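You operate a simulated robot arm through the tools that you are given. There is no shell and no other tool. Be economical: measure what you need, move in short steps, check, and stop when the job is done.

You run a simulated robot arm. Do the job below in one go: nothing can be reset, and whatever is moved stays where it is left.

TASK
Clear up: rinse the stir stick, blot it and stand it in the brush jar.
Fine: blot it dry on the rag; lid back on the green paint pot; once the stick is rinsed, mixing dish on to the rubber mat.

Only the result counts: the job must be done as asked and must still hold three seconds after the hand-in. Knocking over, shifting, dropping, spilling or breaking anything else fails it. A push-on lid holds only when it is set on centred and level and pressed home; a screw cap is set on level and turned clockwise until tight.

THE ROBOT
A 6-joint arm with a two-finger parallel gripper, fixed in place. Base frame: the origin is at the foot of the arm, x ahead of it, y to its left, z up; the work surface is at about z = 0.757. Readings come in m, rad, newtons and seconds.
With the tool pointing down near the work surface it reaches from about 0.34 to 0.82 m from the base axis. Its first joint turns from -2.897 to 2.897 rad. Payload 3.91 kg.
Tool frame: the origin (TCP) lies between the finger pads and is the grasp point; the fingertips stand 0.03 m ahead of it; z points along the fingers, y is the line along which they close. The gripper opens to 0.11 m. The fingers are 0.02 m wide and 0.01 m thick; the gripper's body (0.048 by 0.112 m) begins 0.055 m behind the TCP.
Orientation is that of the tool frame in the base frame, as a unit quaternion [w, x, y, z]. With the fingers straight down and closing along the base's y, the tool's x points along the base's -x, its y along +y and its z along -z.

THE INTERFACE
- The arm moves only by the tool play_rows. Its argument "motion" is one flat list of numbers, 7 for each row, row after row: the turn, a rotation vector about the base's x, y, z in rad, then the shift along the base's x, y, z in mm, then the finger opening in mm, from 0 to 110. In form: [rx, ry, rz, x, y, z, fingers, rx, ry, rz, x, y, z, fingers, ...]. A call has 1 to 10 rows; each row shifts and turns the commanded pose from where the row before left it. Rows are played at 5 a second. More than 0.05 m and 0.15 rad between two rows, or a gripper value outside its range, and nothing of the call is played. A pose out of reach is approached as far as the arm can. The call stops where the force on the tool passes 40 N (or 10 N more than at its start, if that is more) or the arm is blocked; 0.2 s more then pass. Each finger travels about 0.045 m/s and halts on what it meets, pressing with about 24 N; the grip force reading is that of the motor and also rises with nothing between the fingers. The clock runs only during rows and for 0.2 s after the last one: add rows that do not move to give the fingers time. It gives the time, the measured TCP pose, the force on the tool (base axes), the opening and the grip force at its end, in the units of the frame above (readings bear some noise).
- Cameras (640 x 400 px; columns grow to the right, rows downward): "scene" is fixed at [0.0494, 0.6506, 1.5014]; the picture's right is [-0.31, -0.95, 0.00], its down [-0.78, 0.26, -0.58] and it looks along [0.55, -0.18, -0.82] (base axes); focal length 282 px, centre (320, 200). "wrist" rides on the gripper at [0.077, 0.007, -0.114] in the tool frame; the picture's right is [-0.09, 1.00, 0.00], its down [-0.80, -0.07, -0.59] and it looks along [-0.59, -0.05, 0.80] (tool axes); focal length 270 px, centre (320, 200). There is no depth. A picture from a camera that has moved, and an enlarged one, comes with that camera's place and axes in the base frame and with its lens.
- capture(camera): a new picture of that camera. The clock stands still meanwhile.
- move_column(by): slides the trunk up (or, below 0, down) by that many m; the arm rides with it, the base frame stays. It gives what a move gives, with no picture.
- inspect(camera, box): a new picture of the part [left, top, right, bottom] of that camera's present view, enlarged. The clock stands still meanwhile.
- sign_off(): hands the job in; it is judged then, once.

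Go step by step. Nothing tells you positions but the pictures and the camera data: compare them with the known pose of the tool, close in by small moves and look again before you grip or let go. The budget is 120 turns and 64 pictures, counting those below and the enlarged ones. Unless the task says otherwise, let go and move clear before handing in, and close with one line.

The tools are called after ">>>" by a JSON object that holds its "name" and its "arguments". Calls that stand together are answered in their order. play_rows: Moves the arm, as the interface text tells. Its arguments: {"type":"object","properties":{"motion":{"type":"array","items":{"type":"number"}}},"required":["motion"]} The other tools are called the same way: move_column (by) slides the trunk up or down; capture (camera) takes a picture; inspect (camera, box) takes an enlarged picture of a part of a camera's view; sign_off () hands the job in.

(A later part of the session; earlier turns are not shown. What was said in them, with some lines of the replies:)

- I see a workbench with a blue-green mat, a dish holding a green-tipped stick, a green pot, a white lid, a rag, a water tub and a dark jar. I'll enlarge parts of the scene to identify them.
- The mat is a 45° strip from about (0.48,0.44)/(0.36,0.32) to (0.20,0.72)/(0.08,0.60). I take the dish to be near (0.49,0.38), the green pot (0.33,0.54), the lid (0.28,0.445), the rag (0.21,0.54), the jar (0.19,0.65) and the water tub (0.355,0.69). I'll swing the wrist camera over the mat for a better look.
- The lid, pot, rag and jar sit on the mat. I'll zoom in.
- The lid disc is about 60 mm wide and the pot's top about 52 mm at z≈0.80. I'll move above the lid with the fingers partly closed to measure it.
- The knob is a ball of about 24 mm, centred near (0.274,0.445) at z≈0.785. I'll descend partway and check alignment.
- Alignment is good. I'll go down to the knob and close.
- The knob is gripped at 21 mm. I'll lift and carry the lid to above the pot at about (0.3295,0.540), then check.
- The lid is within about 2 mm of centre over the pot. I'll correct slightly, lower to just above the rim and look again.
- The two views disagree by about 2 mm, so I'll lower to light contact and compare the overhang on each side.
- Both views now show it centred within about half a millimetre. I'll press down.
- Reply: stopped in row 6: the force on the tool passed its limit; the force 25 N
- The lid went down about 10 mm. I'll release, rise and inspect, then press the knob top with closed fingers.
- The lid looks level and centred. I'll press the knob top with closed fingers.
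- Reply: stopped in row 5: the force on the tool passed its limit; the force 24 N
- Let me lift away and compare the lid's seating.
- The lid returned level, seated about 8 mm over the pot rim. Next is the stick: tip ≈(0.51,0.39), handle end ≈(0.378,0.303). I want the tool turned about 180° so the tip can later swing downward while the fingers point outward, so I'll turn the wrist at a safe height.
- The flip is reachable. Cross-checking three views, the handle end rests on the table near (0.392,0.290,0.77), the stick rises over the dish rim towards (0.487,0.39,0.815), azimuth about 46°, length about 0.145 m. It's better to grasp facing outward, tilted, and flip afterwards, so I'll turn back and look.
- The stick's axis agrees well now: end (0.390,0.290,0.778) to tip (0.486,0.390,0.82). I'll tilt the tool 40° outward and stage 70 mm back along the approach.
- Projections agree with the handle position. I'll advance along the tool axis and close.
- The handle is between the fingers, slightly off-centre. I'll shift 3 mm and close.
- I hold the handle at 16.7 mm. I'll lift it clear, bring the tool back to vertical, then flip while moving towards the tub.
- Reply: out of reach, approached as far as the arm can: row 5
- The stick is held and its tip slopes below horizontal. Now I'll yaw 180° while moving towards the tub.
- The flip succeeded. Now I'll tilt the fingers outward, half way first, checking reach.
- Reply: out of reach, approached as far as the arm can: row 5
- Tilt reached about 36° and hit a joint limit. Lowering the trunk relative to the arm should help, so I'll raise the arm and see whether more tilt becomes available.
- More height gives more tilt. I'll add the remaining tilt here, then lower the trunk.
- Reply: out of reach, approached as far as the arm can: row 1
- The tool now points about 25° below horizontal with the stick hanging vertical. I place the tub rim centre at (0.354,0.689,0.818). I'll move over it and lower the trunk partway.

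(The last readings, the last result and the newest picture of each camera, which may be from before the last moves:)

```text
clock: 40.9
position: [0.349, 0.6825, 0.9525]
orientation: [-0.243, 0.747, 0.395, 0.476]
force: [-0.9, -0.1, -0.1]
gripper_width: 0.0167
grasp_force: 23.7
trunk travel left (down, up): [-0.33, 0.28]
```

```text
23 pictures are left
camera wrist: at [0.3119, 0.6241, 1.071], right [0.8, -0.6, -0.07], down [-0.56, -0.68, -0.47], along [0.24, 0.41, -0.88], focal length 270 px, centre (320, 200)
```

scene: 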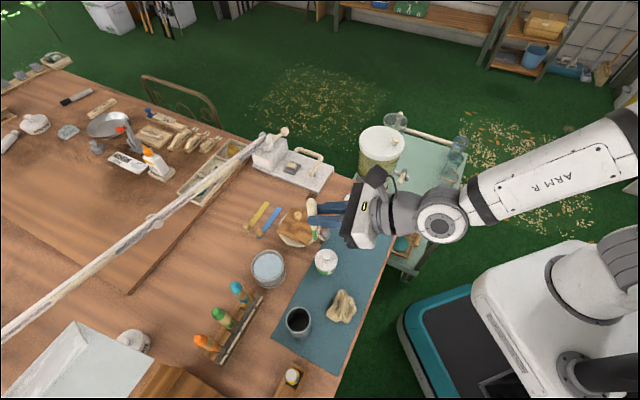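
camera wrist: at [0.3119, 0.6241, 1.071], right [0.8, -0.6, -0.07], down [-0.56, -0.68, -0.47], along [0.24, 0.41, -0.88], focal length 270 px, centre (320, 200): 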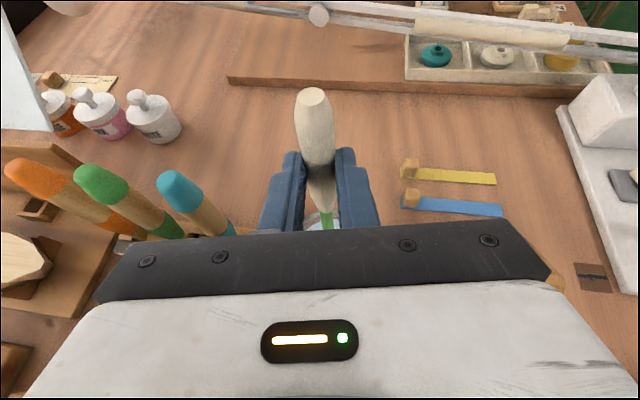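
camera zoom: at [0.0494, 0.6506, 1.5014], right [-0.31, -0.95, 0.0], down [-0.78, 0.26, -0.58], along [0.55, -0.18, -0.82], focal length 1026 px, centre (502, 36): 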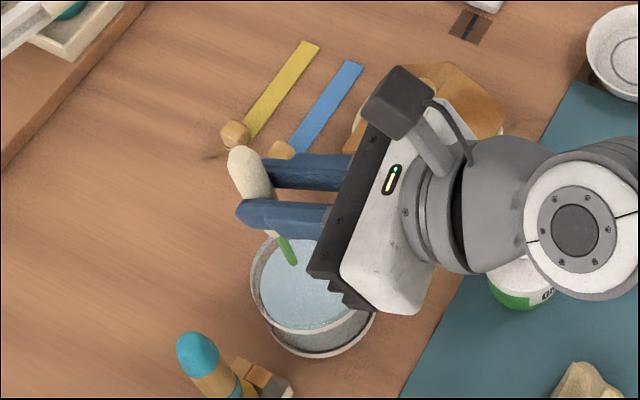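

Comparing projections, the stick sits near the fingertips, so its tip is at about (0.360,0.700,0.836). I'll centre it on the tub and lower it in with the trunk.

>>> {"name": "play_rows", "arguments": {"motion": [0, 0, 0, -6.5, -11, 0, 10, 0, 0, 0, 0, 0, 0, 10]}}

>>> {"name": "move_column", "arguments": {"by": -0.055}}

>>> {"name": "inspect", "arguments": {"camera": "scene", "box": [210, 190, 330, 300]}}

```text
clock: 41.5
position: [0.3428, 0.6715, 0.9527]
orientation: [-0.242, 0.747, 0.393, 0.477]
force: [-1.1, 0.2, 0.4]
gripper_width: 0.0164
grasp_force: 23.6
trunk travel left (down, up): [-0.33, 0.28]
```

```text
clock: 42.4
position: [0.3419, 0.672, 0.8975]
orientation: [-0.242, 0.748, 0.394, 0.476]
force: [0.1, -0.4, 0.4]
gripper_width: 0.0168
grasp_force: 24.3
trunk travel left (down, up): [-0.275, 0.335]
```

```text
3.64 times, centred on (270, 245) of scene
camera zoom: at [0.0494, 0.6506, 1.5014], right [-0.31, -0.95, 0.0], down [-0.78, 0.26, -0.58], along [0.55, -0.18, -0.82], focal length 1026 px, centre (502, 36)
```

zoom: 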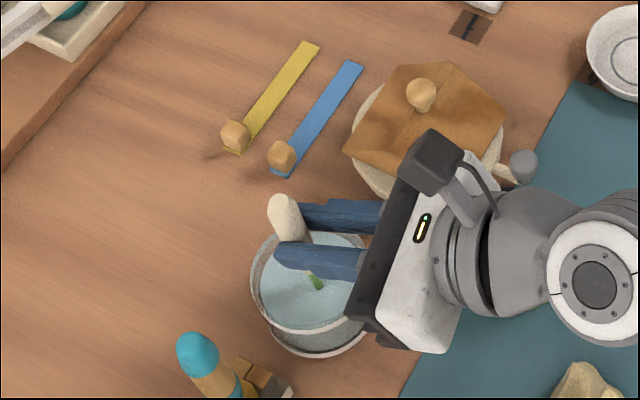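

The tip is in the water. I'll go about 10 mm deeper and swish.

>>> {"name": "play_rows", "arguments": {"motion": [0, 0, 0, 0, 0, -5, 10, 0, 0, 0, 0, 0, -5, 10, 0, 0, 0, 10, 0, 0, 10, 0, 0, 0, -10, 10, 0, 10, 0, 0, 0, -10, -10, 0, 10, 0, 0, 0, 10, -10, 0, 10, 0, 0, 0, 10, 10, 0, 10, 0, 0, 0, -10, 10, 0, 10, 0, 0, 0, -10, -10, 0, 10, 0, 0, 0, 10, -10, 0, 10]}}

>>> {"name": "play_rows", "arguments": {"motion": [0, 0, 0, 10, 10, 0, 10, 0, 0, 0, -10, 10, 0, 10, 0, 0, 0, -10, -10, 0, 10, 0, 0, 0, 10, -10, 0, 10, 0, 0, 0, 0, 10, 0, 10, 0, 0, 0, 0, 0, 15, 10, 0, 0, 0, 0, 0, -15, 10, 0, 0, 0, 0, 0, 15, 10, 0, 0, 0, 0, 0, -15, 10, 0, 0, 0, 0, 0, 0, 10]}}

>>> {"name": "move_column", "arguments": {"by": 0.12}}

>>> {"name": "inspect", "arguments": {"camera": "scene", "box": [210, 190, 330, 300]}}

```text
clock: 44.6
position: [0.3414, 0.6623, 0.888]
orientation: [-0.242, 0.748, 0.394, 0.477]
force: [0.4, 0.1, -0.7]
gripper_width: 0.0168
grasp_force: 23.9
trunk travel left (down, up): [-0.275, 0.335]
```

```text
clock: 46.8
position: [0.341, 0.6711, 0.8869]
orientation: [-0.241, 0.748, 0.394, 0.476]
force: [-0.4, 0.0, 0.3]
gripper_width: 0.017
grasp_force: 24.5
trunk travel left (down, up): [-0.275, 0.335]
```

```text
clock: 48.3
position: [0.3417, 0.6731, 1.0066]
orientation: [-0.243, 0.747, 0.395, 0.477]
force: [-0.4, 0.6, 0.0]
gripper_width: 0.0166
grasp_force: 24.0
trunk travel left (down, up): [-0.395, 0.215]
```

```text
3.64 times, centred on (270, 245) of scene
camera zoom: at [0.0494, 0.6506, 1.5014], right [-0.31, -0.95, 0.0], down [-0.78, 0.26, -0.58], along [0.55, -0.18, -0.82], focal length 1026 px, centre (502, 36)
```

zoom: 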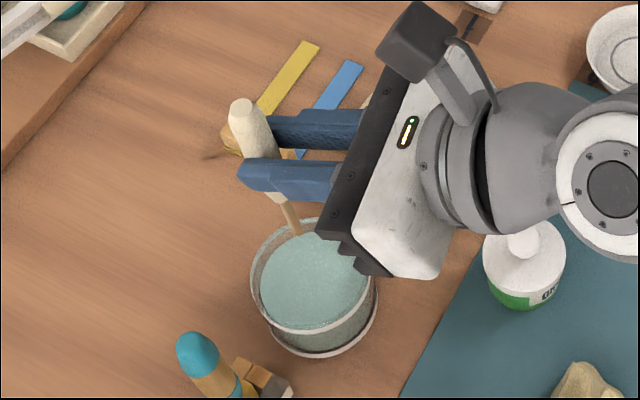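

The stick came out clean wood and the water turned green, so the rinse worked. Next I'll blot: bring the tool upright so the blade slopes about 23°, with the blade over the rag.

>>> {"name": "play_rows", "arguments": {"motion": [-0.1143, 0.081, 0, -9.6, -7.2, -4, 10, -0.1143, 0.081, 0, -9.6, -7.2, -4, 10, -0.1143, 0.081, 0, -9.6, -7.2, -4, 10, -0.1143, 0.081, 0, -9.6, -7.2, -4, 10, -0.1143, 0.081, 0, -9.6, -7.2, -4, 10, -0.1143, 0.081, 0, -9.6, -7.2, -4, 10, -0.1143, 0.081, 0, -9.6, -7.2, -4, 10, -0.1143, 0.081, 0, -9.6, -7.2, -4, 10, 0, 0, 0, 0, 0, 0, 10]}}

>>> {"name": "inspect", "arguments": {"camera": "scene", "box": [270, 220, 390, 340]}}

```text
clock: 50.3
position: [0.2656, 0.6144, 0.9757]
orientation: [-0.001, 0.884, 0.467, 0.003]
force: [0.2, -0.1, -0.3]
gripper_width: 0.0164
grasp_force: 24.3
trunk travel left (down, up): [-0.395, 0.215]
```

```text
3.33 times, centred on (330, 280) of scene
camera zoom: at [0.0494, 0.6506, 1.5014], right [-0.31, -0.95, 0.0], down [-0.78, 0.26, -0.58], along [0.55, -0.18, -0.82], focal length 940 px, centre (287, -67)
```

zoom: 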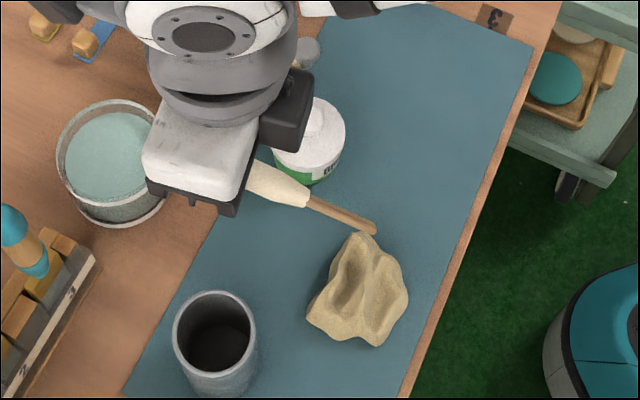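

The tip projection matches prediction, over the rag. I'll shift slightly inward, flatten the blade a little and lower with the force guard.

>>> {"name": "play_rows", "arguments": {"motion": [-0.0826, 0.0563, 0, -4, -6, 0, 10, -0.0826, 0.0563, 0, -4, -6, -20, 10, 0, 0, 0, 0, 0, -30, 10, 0, 0, 0, 0, 0, -30, 10, 0, 0, 0, 0, 0, -25, 10, 0, 0, 0, 0, 0, 0, 10]}}

>>> {"name": "inspect", "arguments": {"camera": "scene", "box": [285, 260, 375, 335]}}

```text
clock: 51.7
position: [0.2563, 0.6021, 0.8695]
orientation: [0.045, 0.88, 0.465, -0.084]
force: [0.2, -0.6, -1.3]
gripper_width: 0.0168
grasp_force: 24.3
trunk travel left (down, up): [-0.395, 0.215]
```

```text
5.33 times, centred on (330, 298) of scene
camera zoom: at [0.0494, 0.6506, 1.5014], right [-0.31, -0.95, 0.0], down [-0.78, 0.26, -0.58], along [0.55, -0.18, -0.82], focal length 1505 px, centre (267, -320)
```

zoom: 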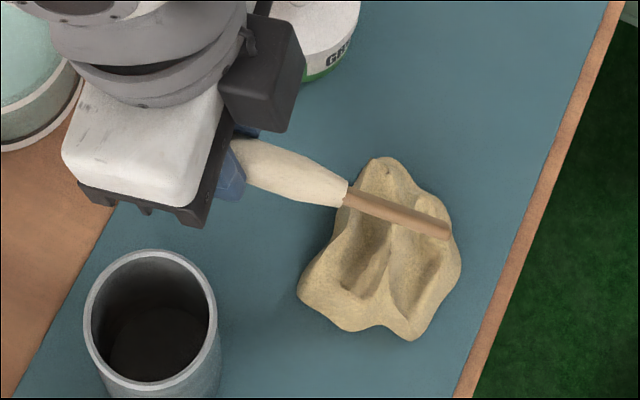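

The blade lies over the rag. I'll lower in small steps until there is light contact.

>>> {"name": "play_rows", "arguments": {"motion": [0, 0, 0, 0, 0, -8, 10, 0, 0, 0, 0, 0, -8, 10, 0, 0, 0, 0, 0, -6, 10, 0, 0, 0, 0, 0, -4, 10]}}

>>> {"name": "inspect", "arguments": {"camera": "scene", "box": [285, 260, 375, 335]}}

```text
clock: 52.7
position: [0.256, 0.6013, 0.8445]
orientation: [0.045, 0.88, 0.464, -0.085]
force: [1.3, 1.9, 6.1]
gripper_width: 0.0168
grasp_force: 24.0
trunk travel left (down, up): [-0.395, 0.215]
```

```text
5.33 times, centred on (330, 298) of scene
camera zoom: at [0.0494, 0.6506, 1.5014], right [-0.31, -0.95, 0.0], down [-0.78, 0.26, -0.58], along [0.55, -0.18, -0.82], focal length 1505 px, centre (267, -320)
```

zoom: 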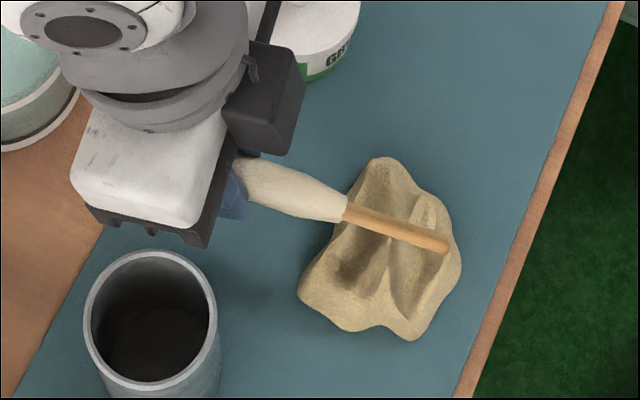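

Contact is at about 6 N and the blade's colour has gone lighter, i.e. drier. I'll dwell, then dab once more.

>>> {"name": "play_rows", "arguments": {"motion": [0, 0, 0, 0, 0, 0, 10, 0, 0, 0, 0, 0, 0, 10, 0, 0, 0, 0, 0, 0, 10, 0, 0, 0, 0, 0, 0, 10, 0, 0, 0, 0, 0, 5, 10, 0, 0, 0, 0, 0, 5, 10, 0, 0, 0, 0, 0, -5, 10, 0, 0, 0, 0, 0, -5, 10, 0, 0, 0, 0, 0, 0, 10, 0, 0, 0, 0, 0, 0, 10]}}

>>> {"name": "play_rows", "arguments": {"motion": [0, 0, 0, 0, 0, 0, 10, 0, 0, 0, 0, 0, 0, 10, 0, 0, 0, 0, 0, 0, 10, 0, 0, 0, 0, 0, 20, 10, 0, 0, 0, 0, 0, 40, 10, 0, 0, 0, 0, 0, 45, 10, 0, 0, 0, 0, 0, 45, 10, 0, 0, 0, 0, 0, 45, 10, 0, 0, 0, 0, 0, 0, 10]}}

>>> {"name": "inspect", "arguments": {"camera": "scene", "box": [270, 180, 390, 330]}}

```text
clock: 54.9
position: [0.2568, 0.6003, 0.846]
orientation: [0.046, 0.88, 0.465, -0.085]
force: [0.4, -0.8, 2.1]
gripper_width: 0.0165
grasp_force: 23.8
trunk travel left (down, up): [-0.395, 0.215]
```

```text
clock: 56.9
position: [0.2537, 0.6009, 1.0407]
orientation: [0.046, 0.881, 0.464, -0.084]
force: [0.1, -0.4, -0.1]
gripper_width: 0.0166
grasp_force: 24.4
trunk travel left (down, up): [-0.395, 0.215]
```

```text
2.67 times, centred on (330, 255) of scene
camera zoom: at [0.0494, 0.6506, 1.5014], right [-0.31, -0.95, 0.0], down [-0.78, 0.26, -0.58], along [0.55, -0.18, -0.82], focal length 752 px, centre (293, 53)
```

zoom: 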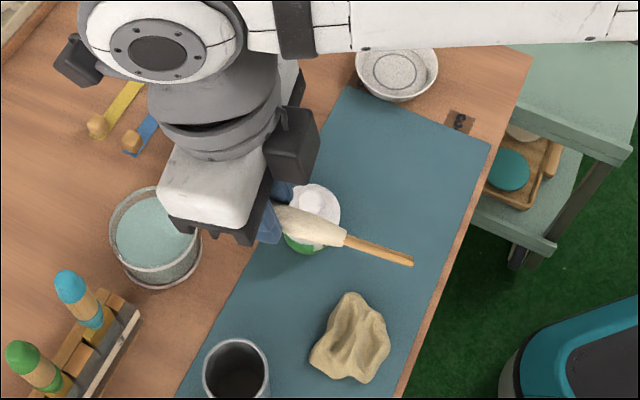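

The blade is dry. Now I'll tilt the stick upright again and move over the jar at (0.197,0.651).

>>> {"name": "play_rows", "arguments": {"motion": [0.113, -0.077, 0, -7, 3, 4, 10, 0.113, -0.077, 0, -7, 3, 4, 10, 0.113, -0.077, 0, -7, 3, 4, 10, 0.113, -0.077, 0, -7, 3, 4, 10, 0.113, -0.077, 0, -7, 3, 4, 10, 0.113, -0.077, 0, -7, 3, 4, 10, 0.113, -0.077, 0, -7, 3, 4, 10, 0.113, -0.077, 0, -7, 3, 4, 10, 0.113, -0.077, 0, -7, 3, 4, 10, 0.113, -0.077, 0, -7, 3, 4, 10]}}

>>> {"name": "inspect", "arguments": {"camera": "scene", "box": [220, 220, 380, 345]}}

>>> {"name": "capture", "arguments": {"camera": "wrist"}}

```text
clock: 59.1
position: [0.1858, 0.6329, 1.0801]
orientation: [-0.261, 0.736, 0.389, 0.489]
force: [-0.5, -0.5, -0.6]
gripper_width: 0.0167
grasp_force: 23.7
trunk travel left (down, up): [-0.395, 0.215]
```

```text
3.20 times, centred on (300, 282) of scene
camera zoom: at [0.0494, 0.6506, 1.5014], right [-0.31, -0.95, 0.0], down [-0.78, 0.26, -0.58], along [0.55, -0.18, -0.82], focal length 903 px, centre (384, -64)
```

zoom: 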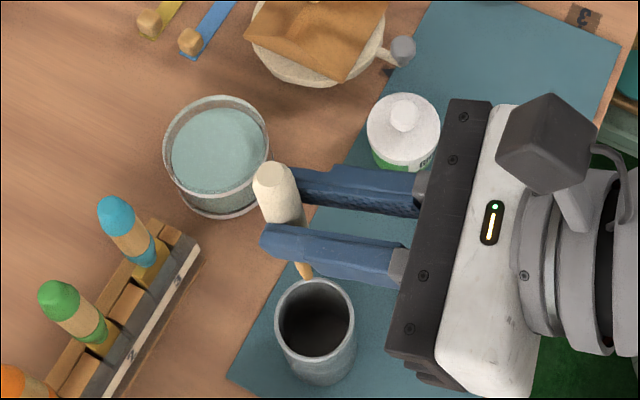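

```text
15 pictures are left
camera wrist: at [0.15, 0.5672, 1.1948], right [0.8, -0.59, -0.08], down [-0.54, -0.67, -0.51], along [0.24, 0.45, -0.86], focal length 270 px, centre (320, 200)
```

wrist: 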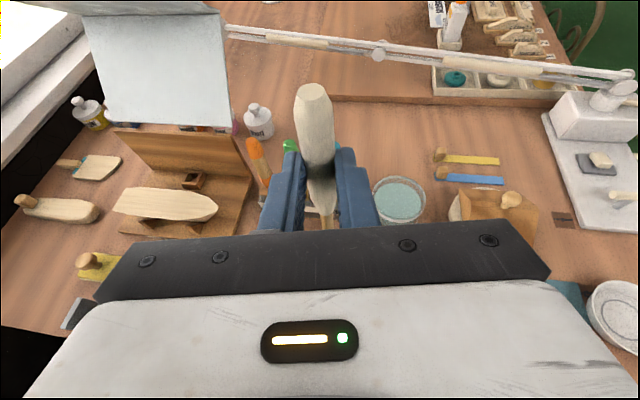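

The stick is near vertical with its tip directly over the jar centre. I'll lower by trunk to just above the rim and check.

>>> {"name": "move_column", "arguments": {"by": -0.1}}

>>> {"name": "inspect", "arguments": {"camera": "scene", "box": [250, 260, 370, 360]}}

```text
clock: 60.4
position: [0.1873, 0.6329, 0.9791]
orientation: [-0.26, 0.737, 0.388, 0.49]
force: [-0.2, 0.0, 0.0]
gripper_width: 0.0164
grasp_force: 23.6
trunk travel left (down, up): [-0.295, 0.315]
```

```text
4.00 times, centred on (310, 310) of scene
camera zoom: at [0.0494, 0.6506, 1.5014], right [-0.31, -0.95, 0.0], down [-0.78, 0.26, -0.58], along [0.55, -0.18, -0.82], focal length 1129 px, centre (360, -240)
```

zoom: 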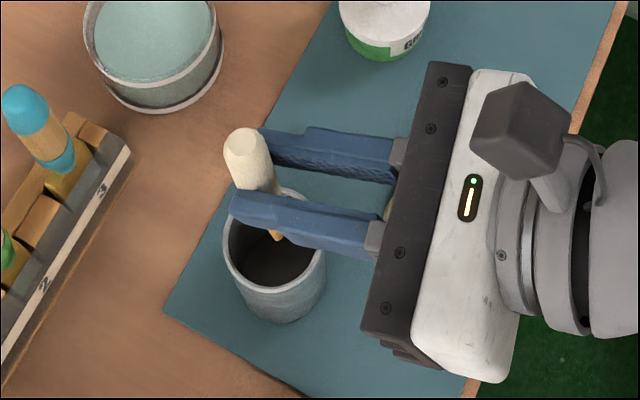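

The tip is centred over the mouth. I'll lower into the jar, then check.

>>> {"name": "move_column", "arguments": {"by": -0.085}}

>>> {"name": "inspect", "arguments": {"camera": "scene", "box": [250, 260, 370, 360]}}

```text
clock: 61.6
position: [0.1874, 0.6323, 0.8947]
orientation: [-0.259, 0.737, 0.388, 0.489]
force: [-0.4, -0.4, 0.0]
gripper_width: 0.0165
grasp_force: 24.4
trunk travel left (down, up): [-0.21, 0.4]
```

```text
4.00 times, centred on (310, 310) of scene
camera zoom: at [0.0494, 0.6506, 1.5014], right [-0.31, -0.95, 0.0], down [-0.78, 0.26, -0.58], along [0.55, -0.18, -0.82], focal length 1129 px, centre (360, -240)
```

zoom: 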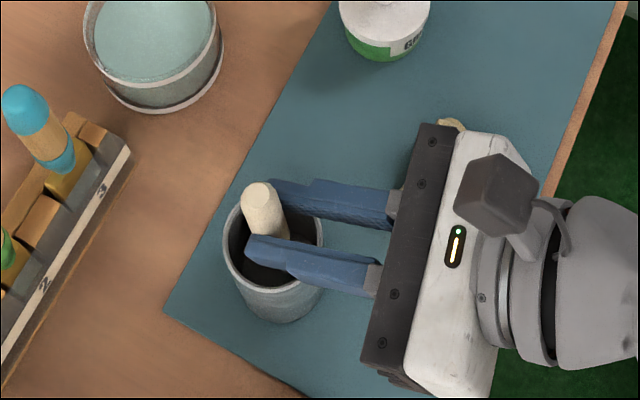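

I'll lower 4 mm more, open, and back out along the tool axis.

>>> {"name": "play_rows", "arguments": {"motion": [0, 0, 0, 0, 0, -4, 10, 0, 0, 0, 0, 0, 0, 25, 0, 0, 0, 0, 0, 0, 40, 0, 0, 0, 0, 0, 0, 45, 0, 0, 0, 0, 0, 0, 45, 0, 0, 0, -12, -18, 9, 45, 0, 0, 0, -15, -23, 12, 45, 0, 0, 0, -10, -15, 25, 45, 0, 0, 0, 0, 0, 45, 45, 0, 0, 0, 0, 0, 45, 45]}}

>>> {"name": "inspect", "arguments": {"camera": "scene", "box": [250, 260, 370, 360]}}

```text
clock: 63.9
position: [0.1515, 0.5761, 1.0273]
orientation: [-0.26, 0.737, 0.387, 0.489]
force: [0.3, -0.3, 0.7]
gripper_width: 0.0451
grasp_force: 0.0
trunk travel left (down, up): [-0.21, 0.4]
```

```text
4.00 times, centred on (310, 310) of scene
camera zoom: at [0.0494, 0.6506, 1.5014], right [-0.31, -0.95, 0.0], down [-0.78, 0.26, -0.58], along [0.55, -0.18, -0.82], focal length 1129 px, centre (360, -240)
```

zoom: 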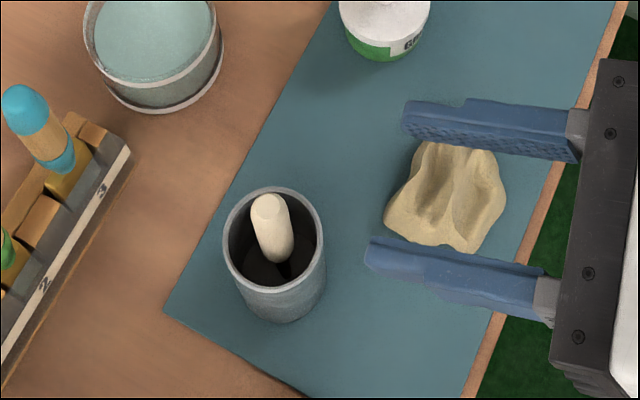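

The stick stands in the jar. Next is the dish: rim centre about (0.474,0.382,0.795), diameter about 92 mm, handle pointing to about −43°. I'll raise the trunk, bring the tool upright, and go above the dish with the closing axis away from the handle.

>>> {"name": "move_column", "arguments": {"by": 0.2}}

>>> {"name": "play_rows", "arguments": {"motion": [-0.121, 0.083, 0, 0, 0, -20, 60, -0.121, 0.083, 0, 0, 0, -20, 80, -0.121, 0.083, 0, 0, 0, -20, 100, -0.121, 0.083, 0, 0, 0, -20, 110, -0.121, 0.083, 0, 0, 0, -20, 110, -0.121, 0.083, 0, 0, 0, -20, 110, -0.121, 0.083, 0, 0, 0, -20, 110, -0.121, 0.083, 0, 0, 0, -20, 110]}}

>>> {"name": "play_rows", "arguments": {"motion": [0, 0, -0.138, 36, -21.5, -10, 110, 0, 0, -0.138, 36, -21.5, -10, 110, 0, 0, -0.138, 36, -21.5, -10, 110, 0, 0, -0.138, 36, -21.5, -10, 110, 0, 0, -0.138, 36, -21.5, -10, 110, 0, 0, -0.138, 36, -21.5, -10, 110, 0, 0, -0.138, 36, -21.5, -10, 110, 0, 0, -0.138, 36, -21.5, -10, 110, 0, 0, -0.138, 36, -21.5, -10, 110, 0, 0, 0, 0, 0, 0, 110]}}

```text
clock: 66.0
position: [0.1516, 0.5771, 1.2259]
orientation: [-0.259, 0.737, 0.388, 0.489]
force: [0.4, -0.6, 0.1]
gripper_width: 0.0448
grasp_force: 0.0
trunk travel left (down, up): [-0.41, 0.2]
```

```text
clock: 67.8
position: [0.1543, 0.5769, 1.0634]
orientation: [0.0, 0.885, 0.465, -0.002]
force: [-0.4, -0.3, 0.9]
gripper_width: 0.11
grasp_force: 0.1
trunk travel left (down, up): [-0.41, 0.2]
```

```text
clock: 70.0
position: [0.4761, 0.3827, 0.9771]
orientation: [-0.001, 0.99, -0.138, 0.0]
force: [0.3, 0.0, 0.9]
gripper_width: 0.1098
grasp_force: 0.0
trunk travel left (down, up): [-0.41, 0.2]
```

Tool is vertical over the dish; I'll look before descending.

>>> {"name": "capture", "arguments": {"camera": "wrist"}}

```text
11 pictures are left
camera wrist: at [0.5476, 0.3569, 1.0907], right [-0.36, -0.93, 0.0], down [-0.75, 0.28, 0.59], along [-0.55, 0.21, -0.8], focal length 270 px, centre (320, 200)
```

wrist: 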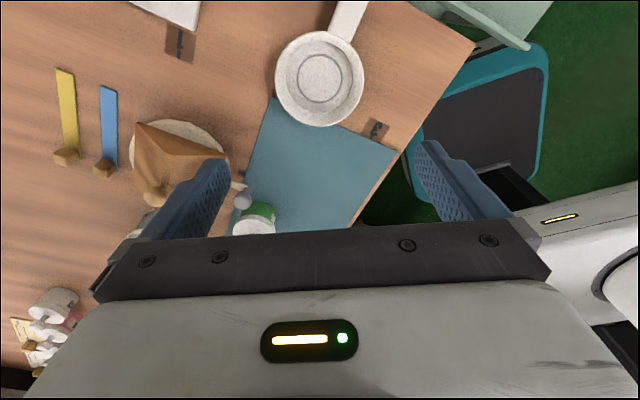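

The ray intersection refines the dish centre to (0.4855,0.381), rim z≈0.783. I'll adjust, descend to just above and check.

>>> {"name": "play_rows", "arguments": {"motion": [0, 0, 0, 9.5, -2, -40, 110, 0, 0, 0, 0, 0, -40, 110, 0, 0, 0, 0, 0, -40, 110, 0, 0, 0, 0, 0, 0, 110]}}

>>> {"name": "capture", "arguments": {"camera": "wrist"}}

>>> {"name": "inspect", "arguments": {"camera": "scene", "box": [310, 160, 420, 240]}}

```text
clock: 71.0
position: [0.4865, 0.38, 0.8581]
orientation: [-0.002, 0.991, -0.137, 0.0]
force: [0.3, 0.8, -0.2]
gripper_width: 0.1099
grasp_force: 0.0
trunk travel left (down, up): [-0.41, 0.2]
```

```text
10 pictures are left
camera wrist: at [0.5582, 0.3543, 0.9718], right [-0.36, -0.93, 0.0], down [-0.75, 0.28, 0.59], along [-0.56, 0.21, -0.8], focal length 270 px, centre (320, 200)
```

wrist: 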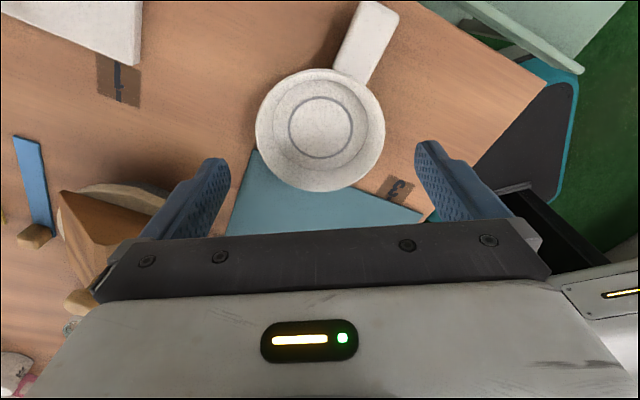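

```text
5.00 times, centred on (365, 200) of scene
camera zoom: at [0.0494, 0.6506, 1.5014], right [-0.31, -0.95, 0.0], down [-0.78, 0.26, -0.58], along [0.55, -0.18, -0.82], focal length 1411 px, centre (95, 200)
```

zoom: 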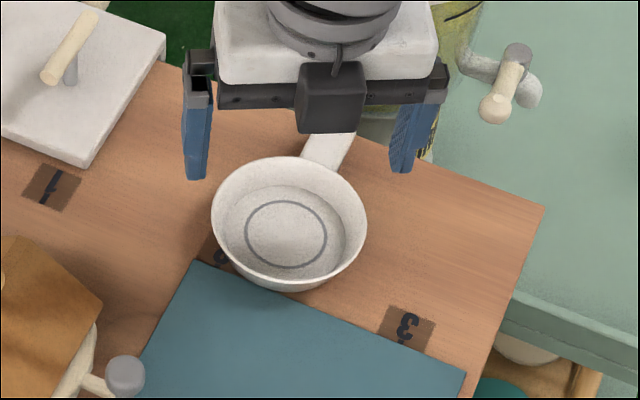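

The dish is centred between the fingers. I'll descend and close on the rim.

>>> {"name": "play_rows", "arguments": {"motion": [0, 0, 0, 0, 0, -30, 110, 0, 0, 0, 0, 0, -20, 110, 0, 0, 0, 0, 0, -8, 110, 0, 0, 0, 0, 0, 0, 100, 0, 0, 0, 0, 0, 0, 90, 0, 0, 0, 0, 0, 0, 80, 0, 0, 0, 0, 0, 0, 70, 0, 0, 0, 0, 0, 0, 70]}}

>>> {"name": "inspect", "arguments": {"camera": "scene", "box": [310, 160, 420, 240]}}

```text
clock: 72.8
position: [0.4856, 0.3824, 0.7983]
orientation: [-0.001, 0.99, -0.138, 0.0]
force: [-0.4, 0.2, 0.1]
gripper_width: 0.0904
grasp_force: 23.9
trunk travel left (down, up): [-0.41, 0.2]
```

```text
5.00 times, centred on (365, 200) of scene
camera zoom: at [0.0494, 0.6506, 1.5014], right [-0.31, -0.95, 0.0], down [-0.78, 0.26, -0.58], along [0.55, -0.18, -0.82], focal length 1411 px, centre (95, 200)
```

zoom: 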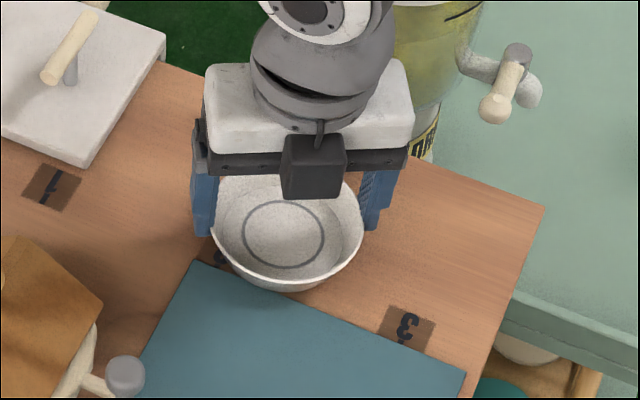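

The rim is held at 90 mm. I'll lift slightly and check it stays level.

>>> {"name": "play_rows", "arguments": {"motion": [0, 0, 0, 0, 0, 10, 70, 0, 0, 0, 0, 0, 15, 70, 0, 0, 0, 0, 0, 15, 70, 0, 0, 0, 0, 0, 0, 70]}}

>>> {"name": "inspect", "arguments": {"camera": "scene", "box": [310, 160, 420, 240]}}

```text
clock: 73.8
position: [0.485, 0.3817, 0.8406]
orientation: [-0.001, 0.991, -0.137, 0.0]
force: [0.3, -0.5, -1.8]
gripper_width: 0.0901
grasp_force: 23.6
trunk travel left (down, up): [-0.41, 0.2]
```

```text
5.00 times, centred on (365, 200) of scene
camera zoom: at [0.0494, 0.6506, 1.5014], right [-0.31, -0.95, 0.0], down [-0.78, 0.26, -0.58], along [0.55, -0.18, -0.82], focal length 1411 px, centre (95, 200)
```

zoom: 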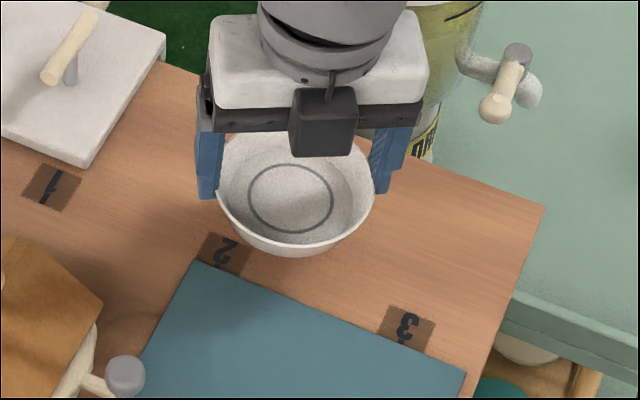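

It's held level. I'll carry it over the mat and lower close to the surface.

>>> {"name": "play_rows", "arguments": {"motion": [0, 0, 0, -30, 14, 0, 70, 0, 0, 0, -30, 14, 0, 70, 0, 0, 0, -30, 14, 0, 70, 0, 0, 0, -30, 13, 0, 70, 0, 0, 0, 0, 0, -15, 70, 0, 0, 0, 0, 0, -10, 70, 0, 0, 0, 0, 0, 0, 70]}}

>>> {"name": "inspect", "arguments": {"camera": "scene", "box": [290, 190, 410, 280]}}

```text
clock: 75.4
position: [0.3656, 0.4354, 0.813]
orientation: [-0.002, 0.99, -0.138, -0.001]
force: [-0.3, 0.2, -1.0]
gripper_width: 0.0904
grasp_force: 24.4
trunk travel left (down, up): [-0.41, 0.2]
```

```text
4.44 times, centred on (350, 235) of scene
camera zoom: at [0.0494, 0.6506, 1.5014], right [-0.31, -0.95, 0.0], down [-0.78, 0.26, -0.58], along [0.55, -0.18, -0.82], focal length 1254 px, centre (187, 44)
```

zoom: 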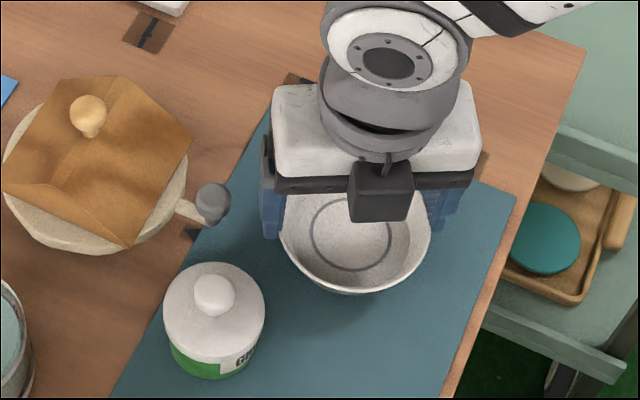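

It's well placed on the mat, clear of the pot. I'll lower to contact.

>>> {"name": "play_rows", "arguments": {"motion": [0, 0, 0, 0, 0, -5, 70, 0, 0, 0, 0, 0, -4, 70, 0, 0, 0, 0, 0, -2, 70, 0, 0, 0, 0, 0, 0, 70]}}

```text
clock: 76.4
position: [0.3673, 0.4356, 0.8017]
orientation: [-0.002, 0.99, -0.138, 0.0]
force: [0.1, -1.2, 0.4]
gripper_width: 0.09
grasp_force: 25.0
trunk travel left (down, up): [-0.41, 0.2]
```

>>> {"name": "play_rows", "arguments": {"motion": [0, 0, 0, 0, 0, -1, 70, 0, 0, 0, 0, 0, -1, 70, 0, 0, 0, 0, 0, 0, 70]}}

```text
clock: 77.2
position: [0.3659, 0.4363, 0.801]
orientation: [-0.003, 0.991, -0.137, 0.0]
force: [-2.9, -0.8, 12.3]
gripper_width: 0.0901
grasp_force: 24.6
trunk travel left (down, up): [-0.41, 0.2]
```

The dish now touches the mat (12 N). I'll release and rise straight up.

>>> {"name": "play_rows", "arguments": {"motion": [0, 0, 0, 0, 0, 0.5, 80, 0, 0, 0, 0, 0, 0, 100, 0, 0, 0, 0, 0, 0, 108, 0, 0, 0, 0, 0, 0, 108, 0, 0, 0, 0, 0, 15, 108, 0, 0, 0, 0, 0, 40, 108, 0, 0, 0, 0, 0, 45, 108, 0, 0, 0, 0, 0, 45, 108, 0, 0, 0, 0, 0, 45, 108, 0, 0, 0, 0, 0, 0, 108]}}

>>> {"name": "play_rows", "arguments": {"motion": [0, 0, 0, 0, -40, 20, 108, 0, 0, 0, 0, -40, 20, 108, 0, 0, 0, 0, -40, 20, 108, 0, 0, 0, 0, 0, 0, 108]}}

>>> {"name": "inspect", "arguments": {"camera": "scene", "box": [220, 170, 420, 350]}}

>>> {"name": "inspect", "arguments": {"camera": "scene", "box": [300, 200, 400, 275]}}

```text
clock: 79.4
position: [0.3646, 0.4367, 0.992]
orientation: [-0.002, 0.99, -0.138, 0.0]
force: [-0.9, -0.7, 0.6]
gripper_width: 0.1082
grasp_force: 0.0
trunk travel left (down, up): [-0.41, 0.2]
```

```text
clock: 80.4
position: [0.3639, 0.3161, 1.0498]
orientation: [-0.001, 0.991, -0.137, 0.0]
force: [-0.4, -1.2, 0.0]
gripper_width: 0.1081
grasp_force: 0.1
trunk travel left (down, up): [-0.41, 0.2]
```

```text
2.22 times, centred on (320, 260) of scene
camera zoom: at [0.0494, 0.6506, 1.5014], right [-0.31, -0.95, 0.0], down [-0.78, 0.26, -0.58], along [0.55, -0.18, -0.82], focal length 627 px, centre (320, 67)
```

zoom: 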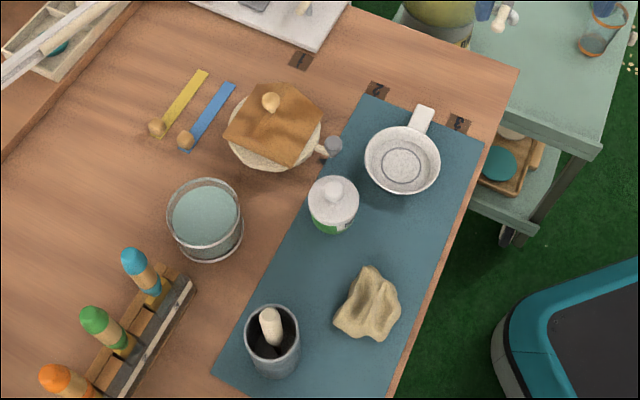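

```text
5.33 times, centred on (350, 238) of scene
camera zoom: at [0.0494, 0.6506, 1.5014], right [-0.31, -0.95, 0.0], down [-0.78, 0.26, -0.58], along [0.55, -0.18, -0.82], focal length 1505 px, centre (160, 0)
```

zoom: 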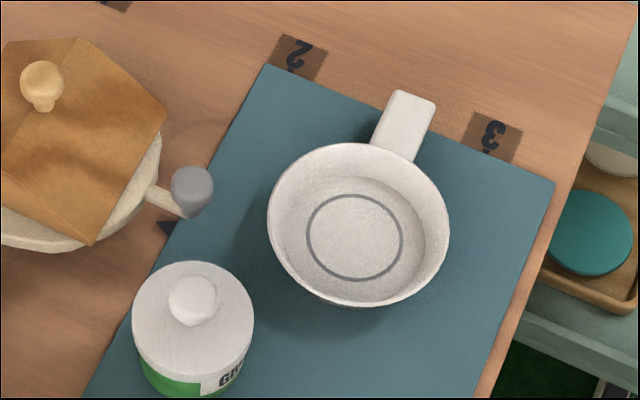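

The dish is on the mat, the lid sits level on the green pot, and the dried stick stands in the jar. The gripper is clear, so I'm handing in.

>>> {"name": "sign_off", "arguments": {}}

```text
The job is handed in.
```

I rinsed the stir stick, blotted it dry on the rag and stood it in the brush jar. The lid is pressed back on the green pot and the mixing dish is on the rubber mat; the job is handed in with the gripper clear.
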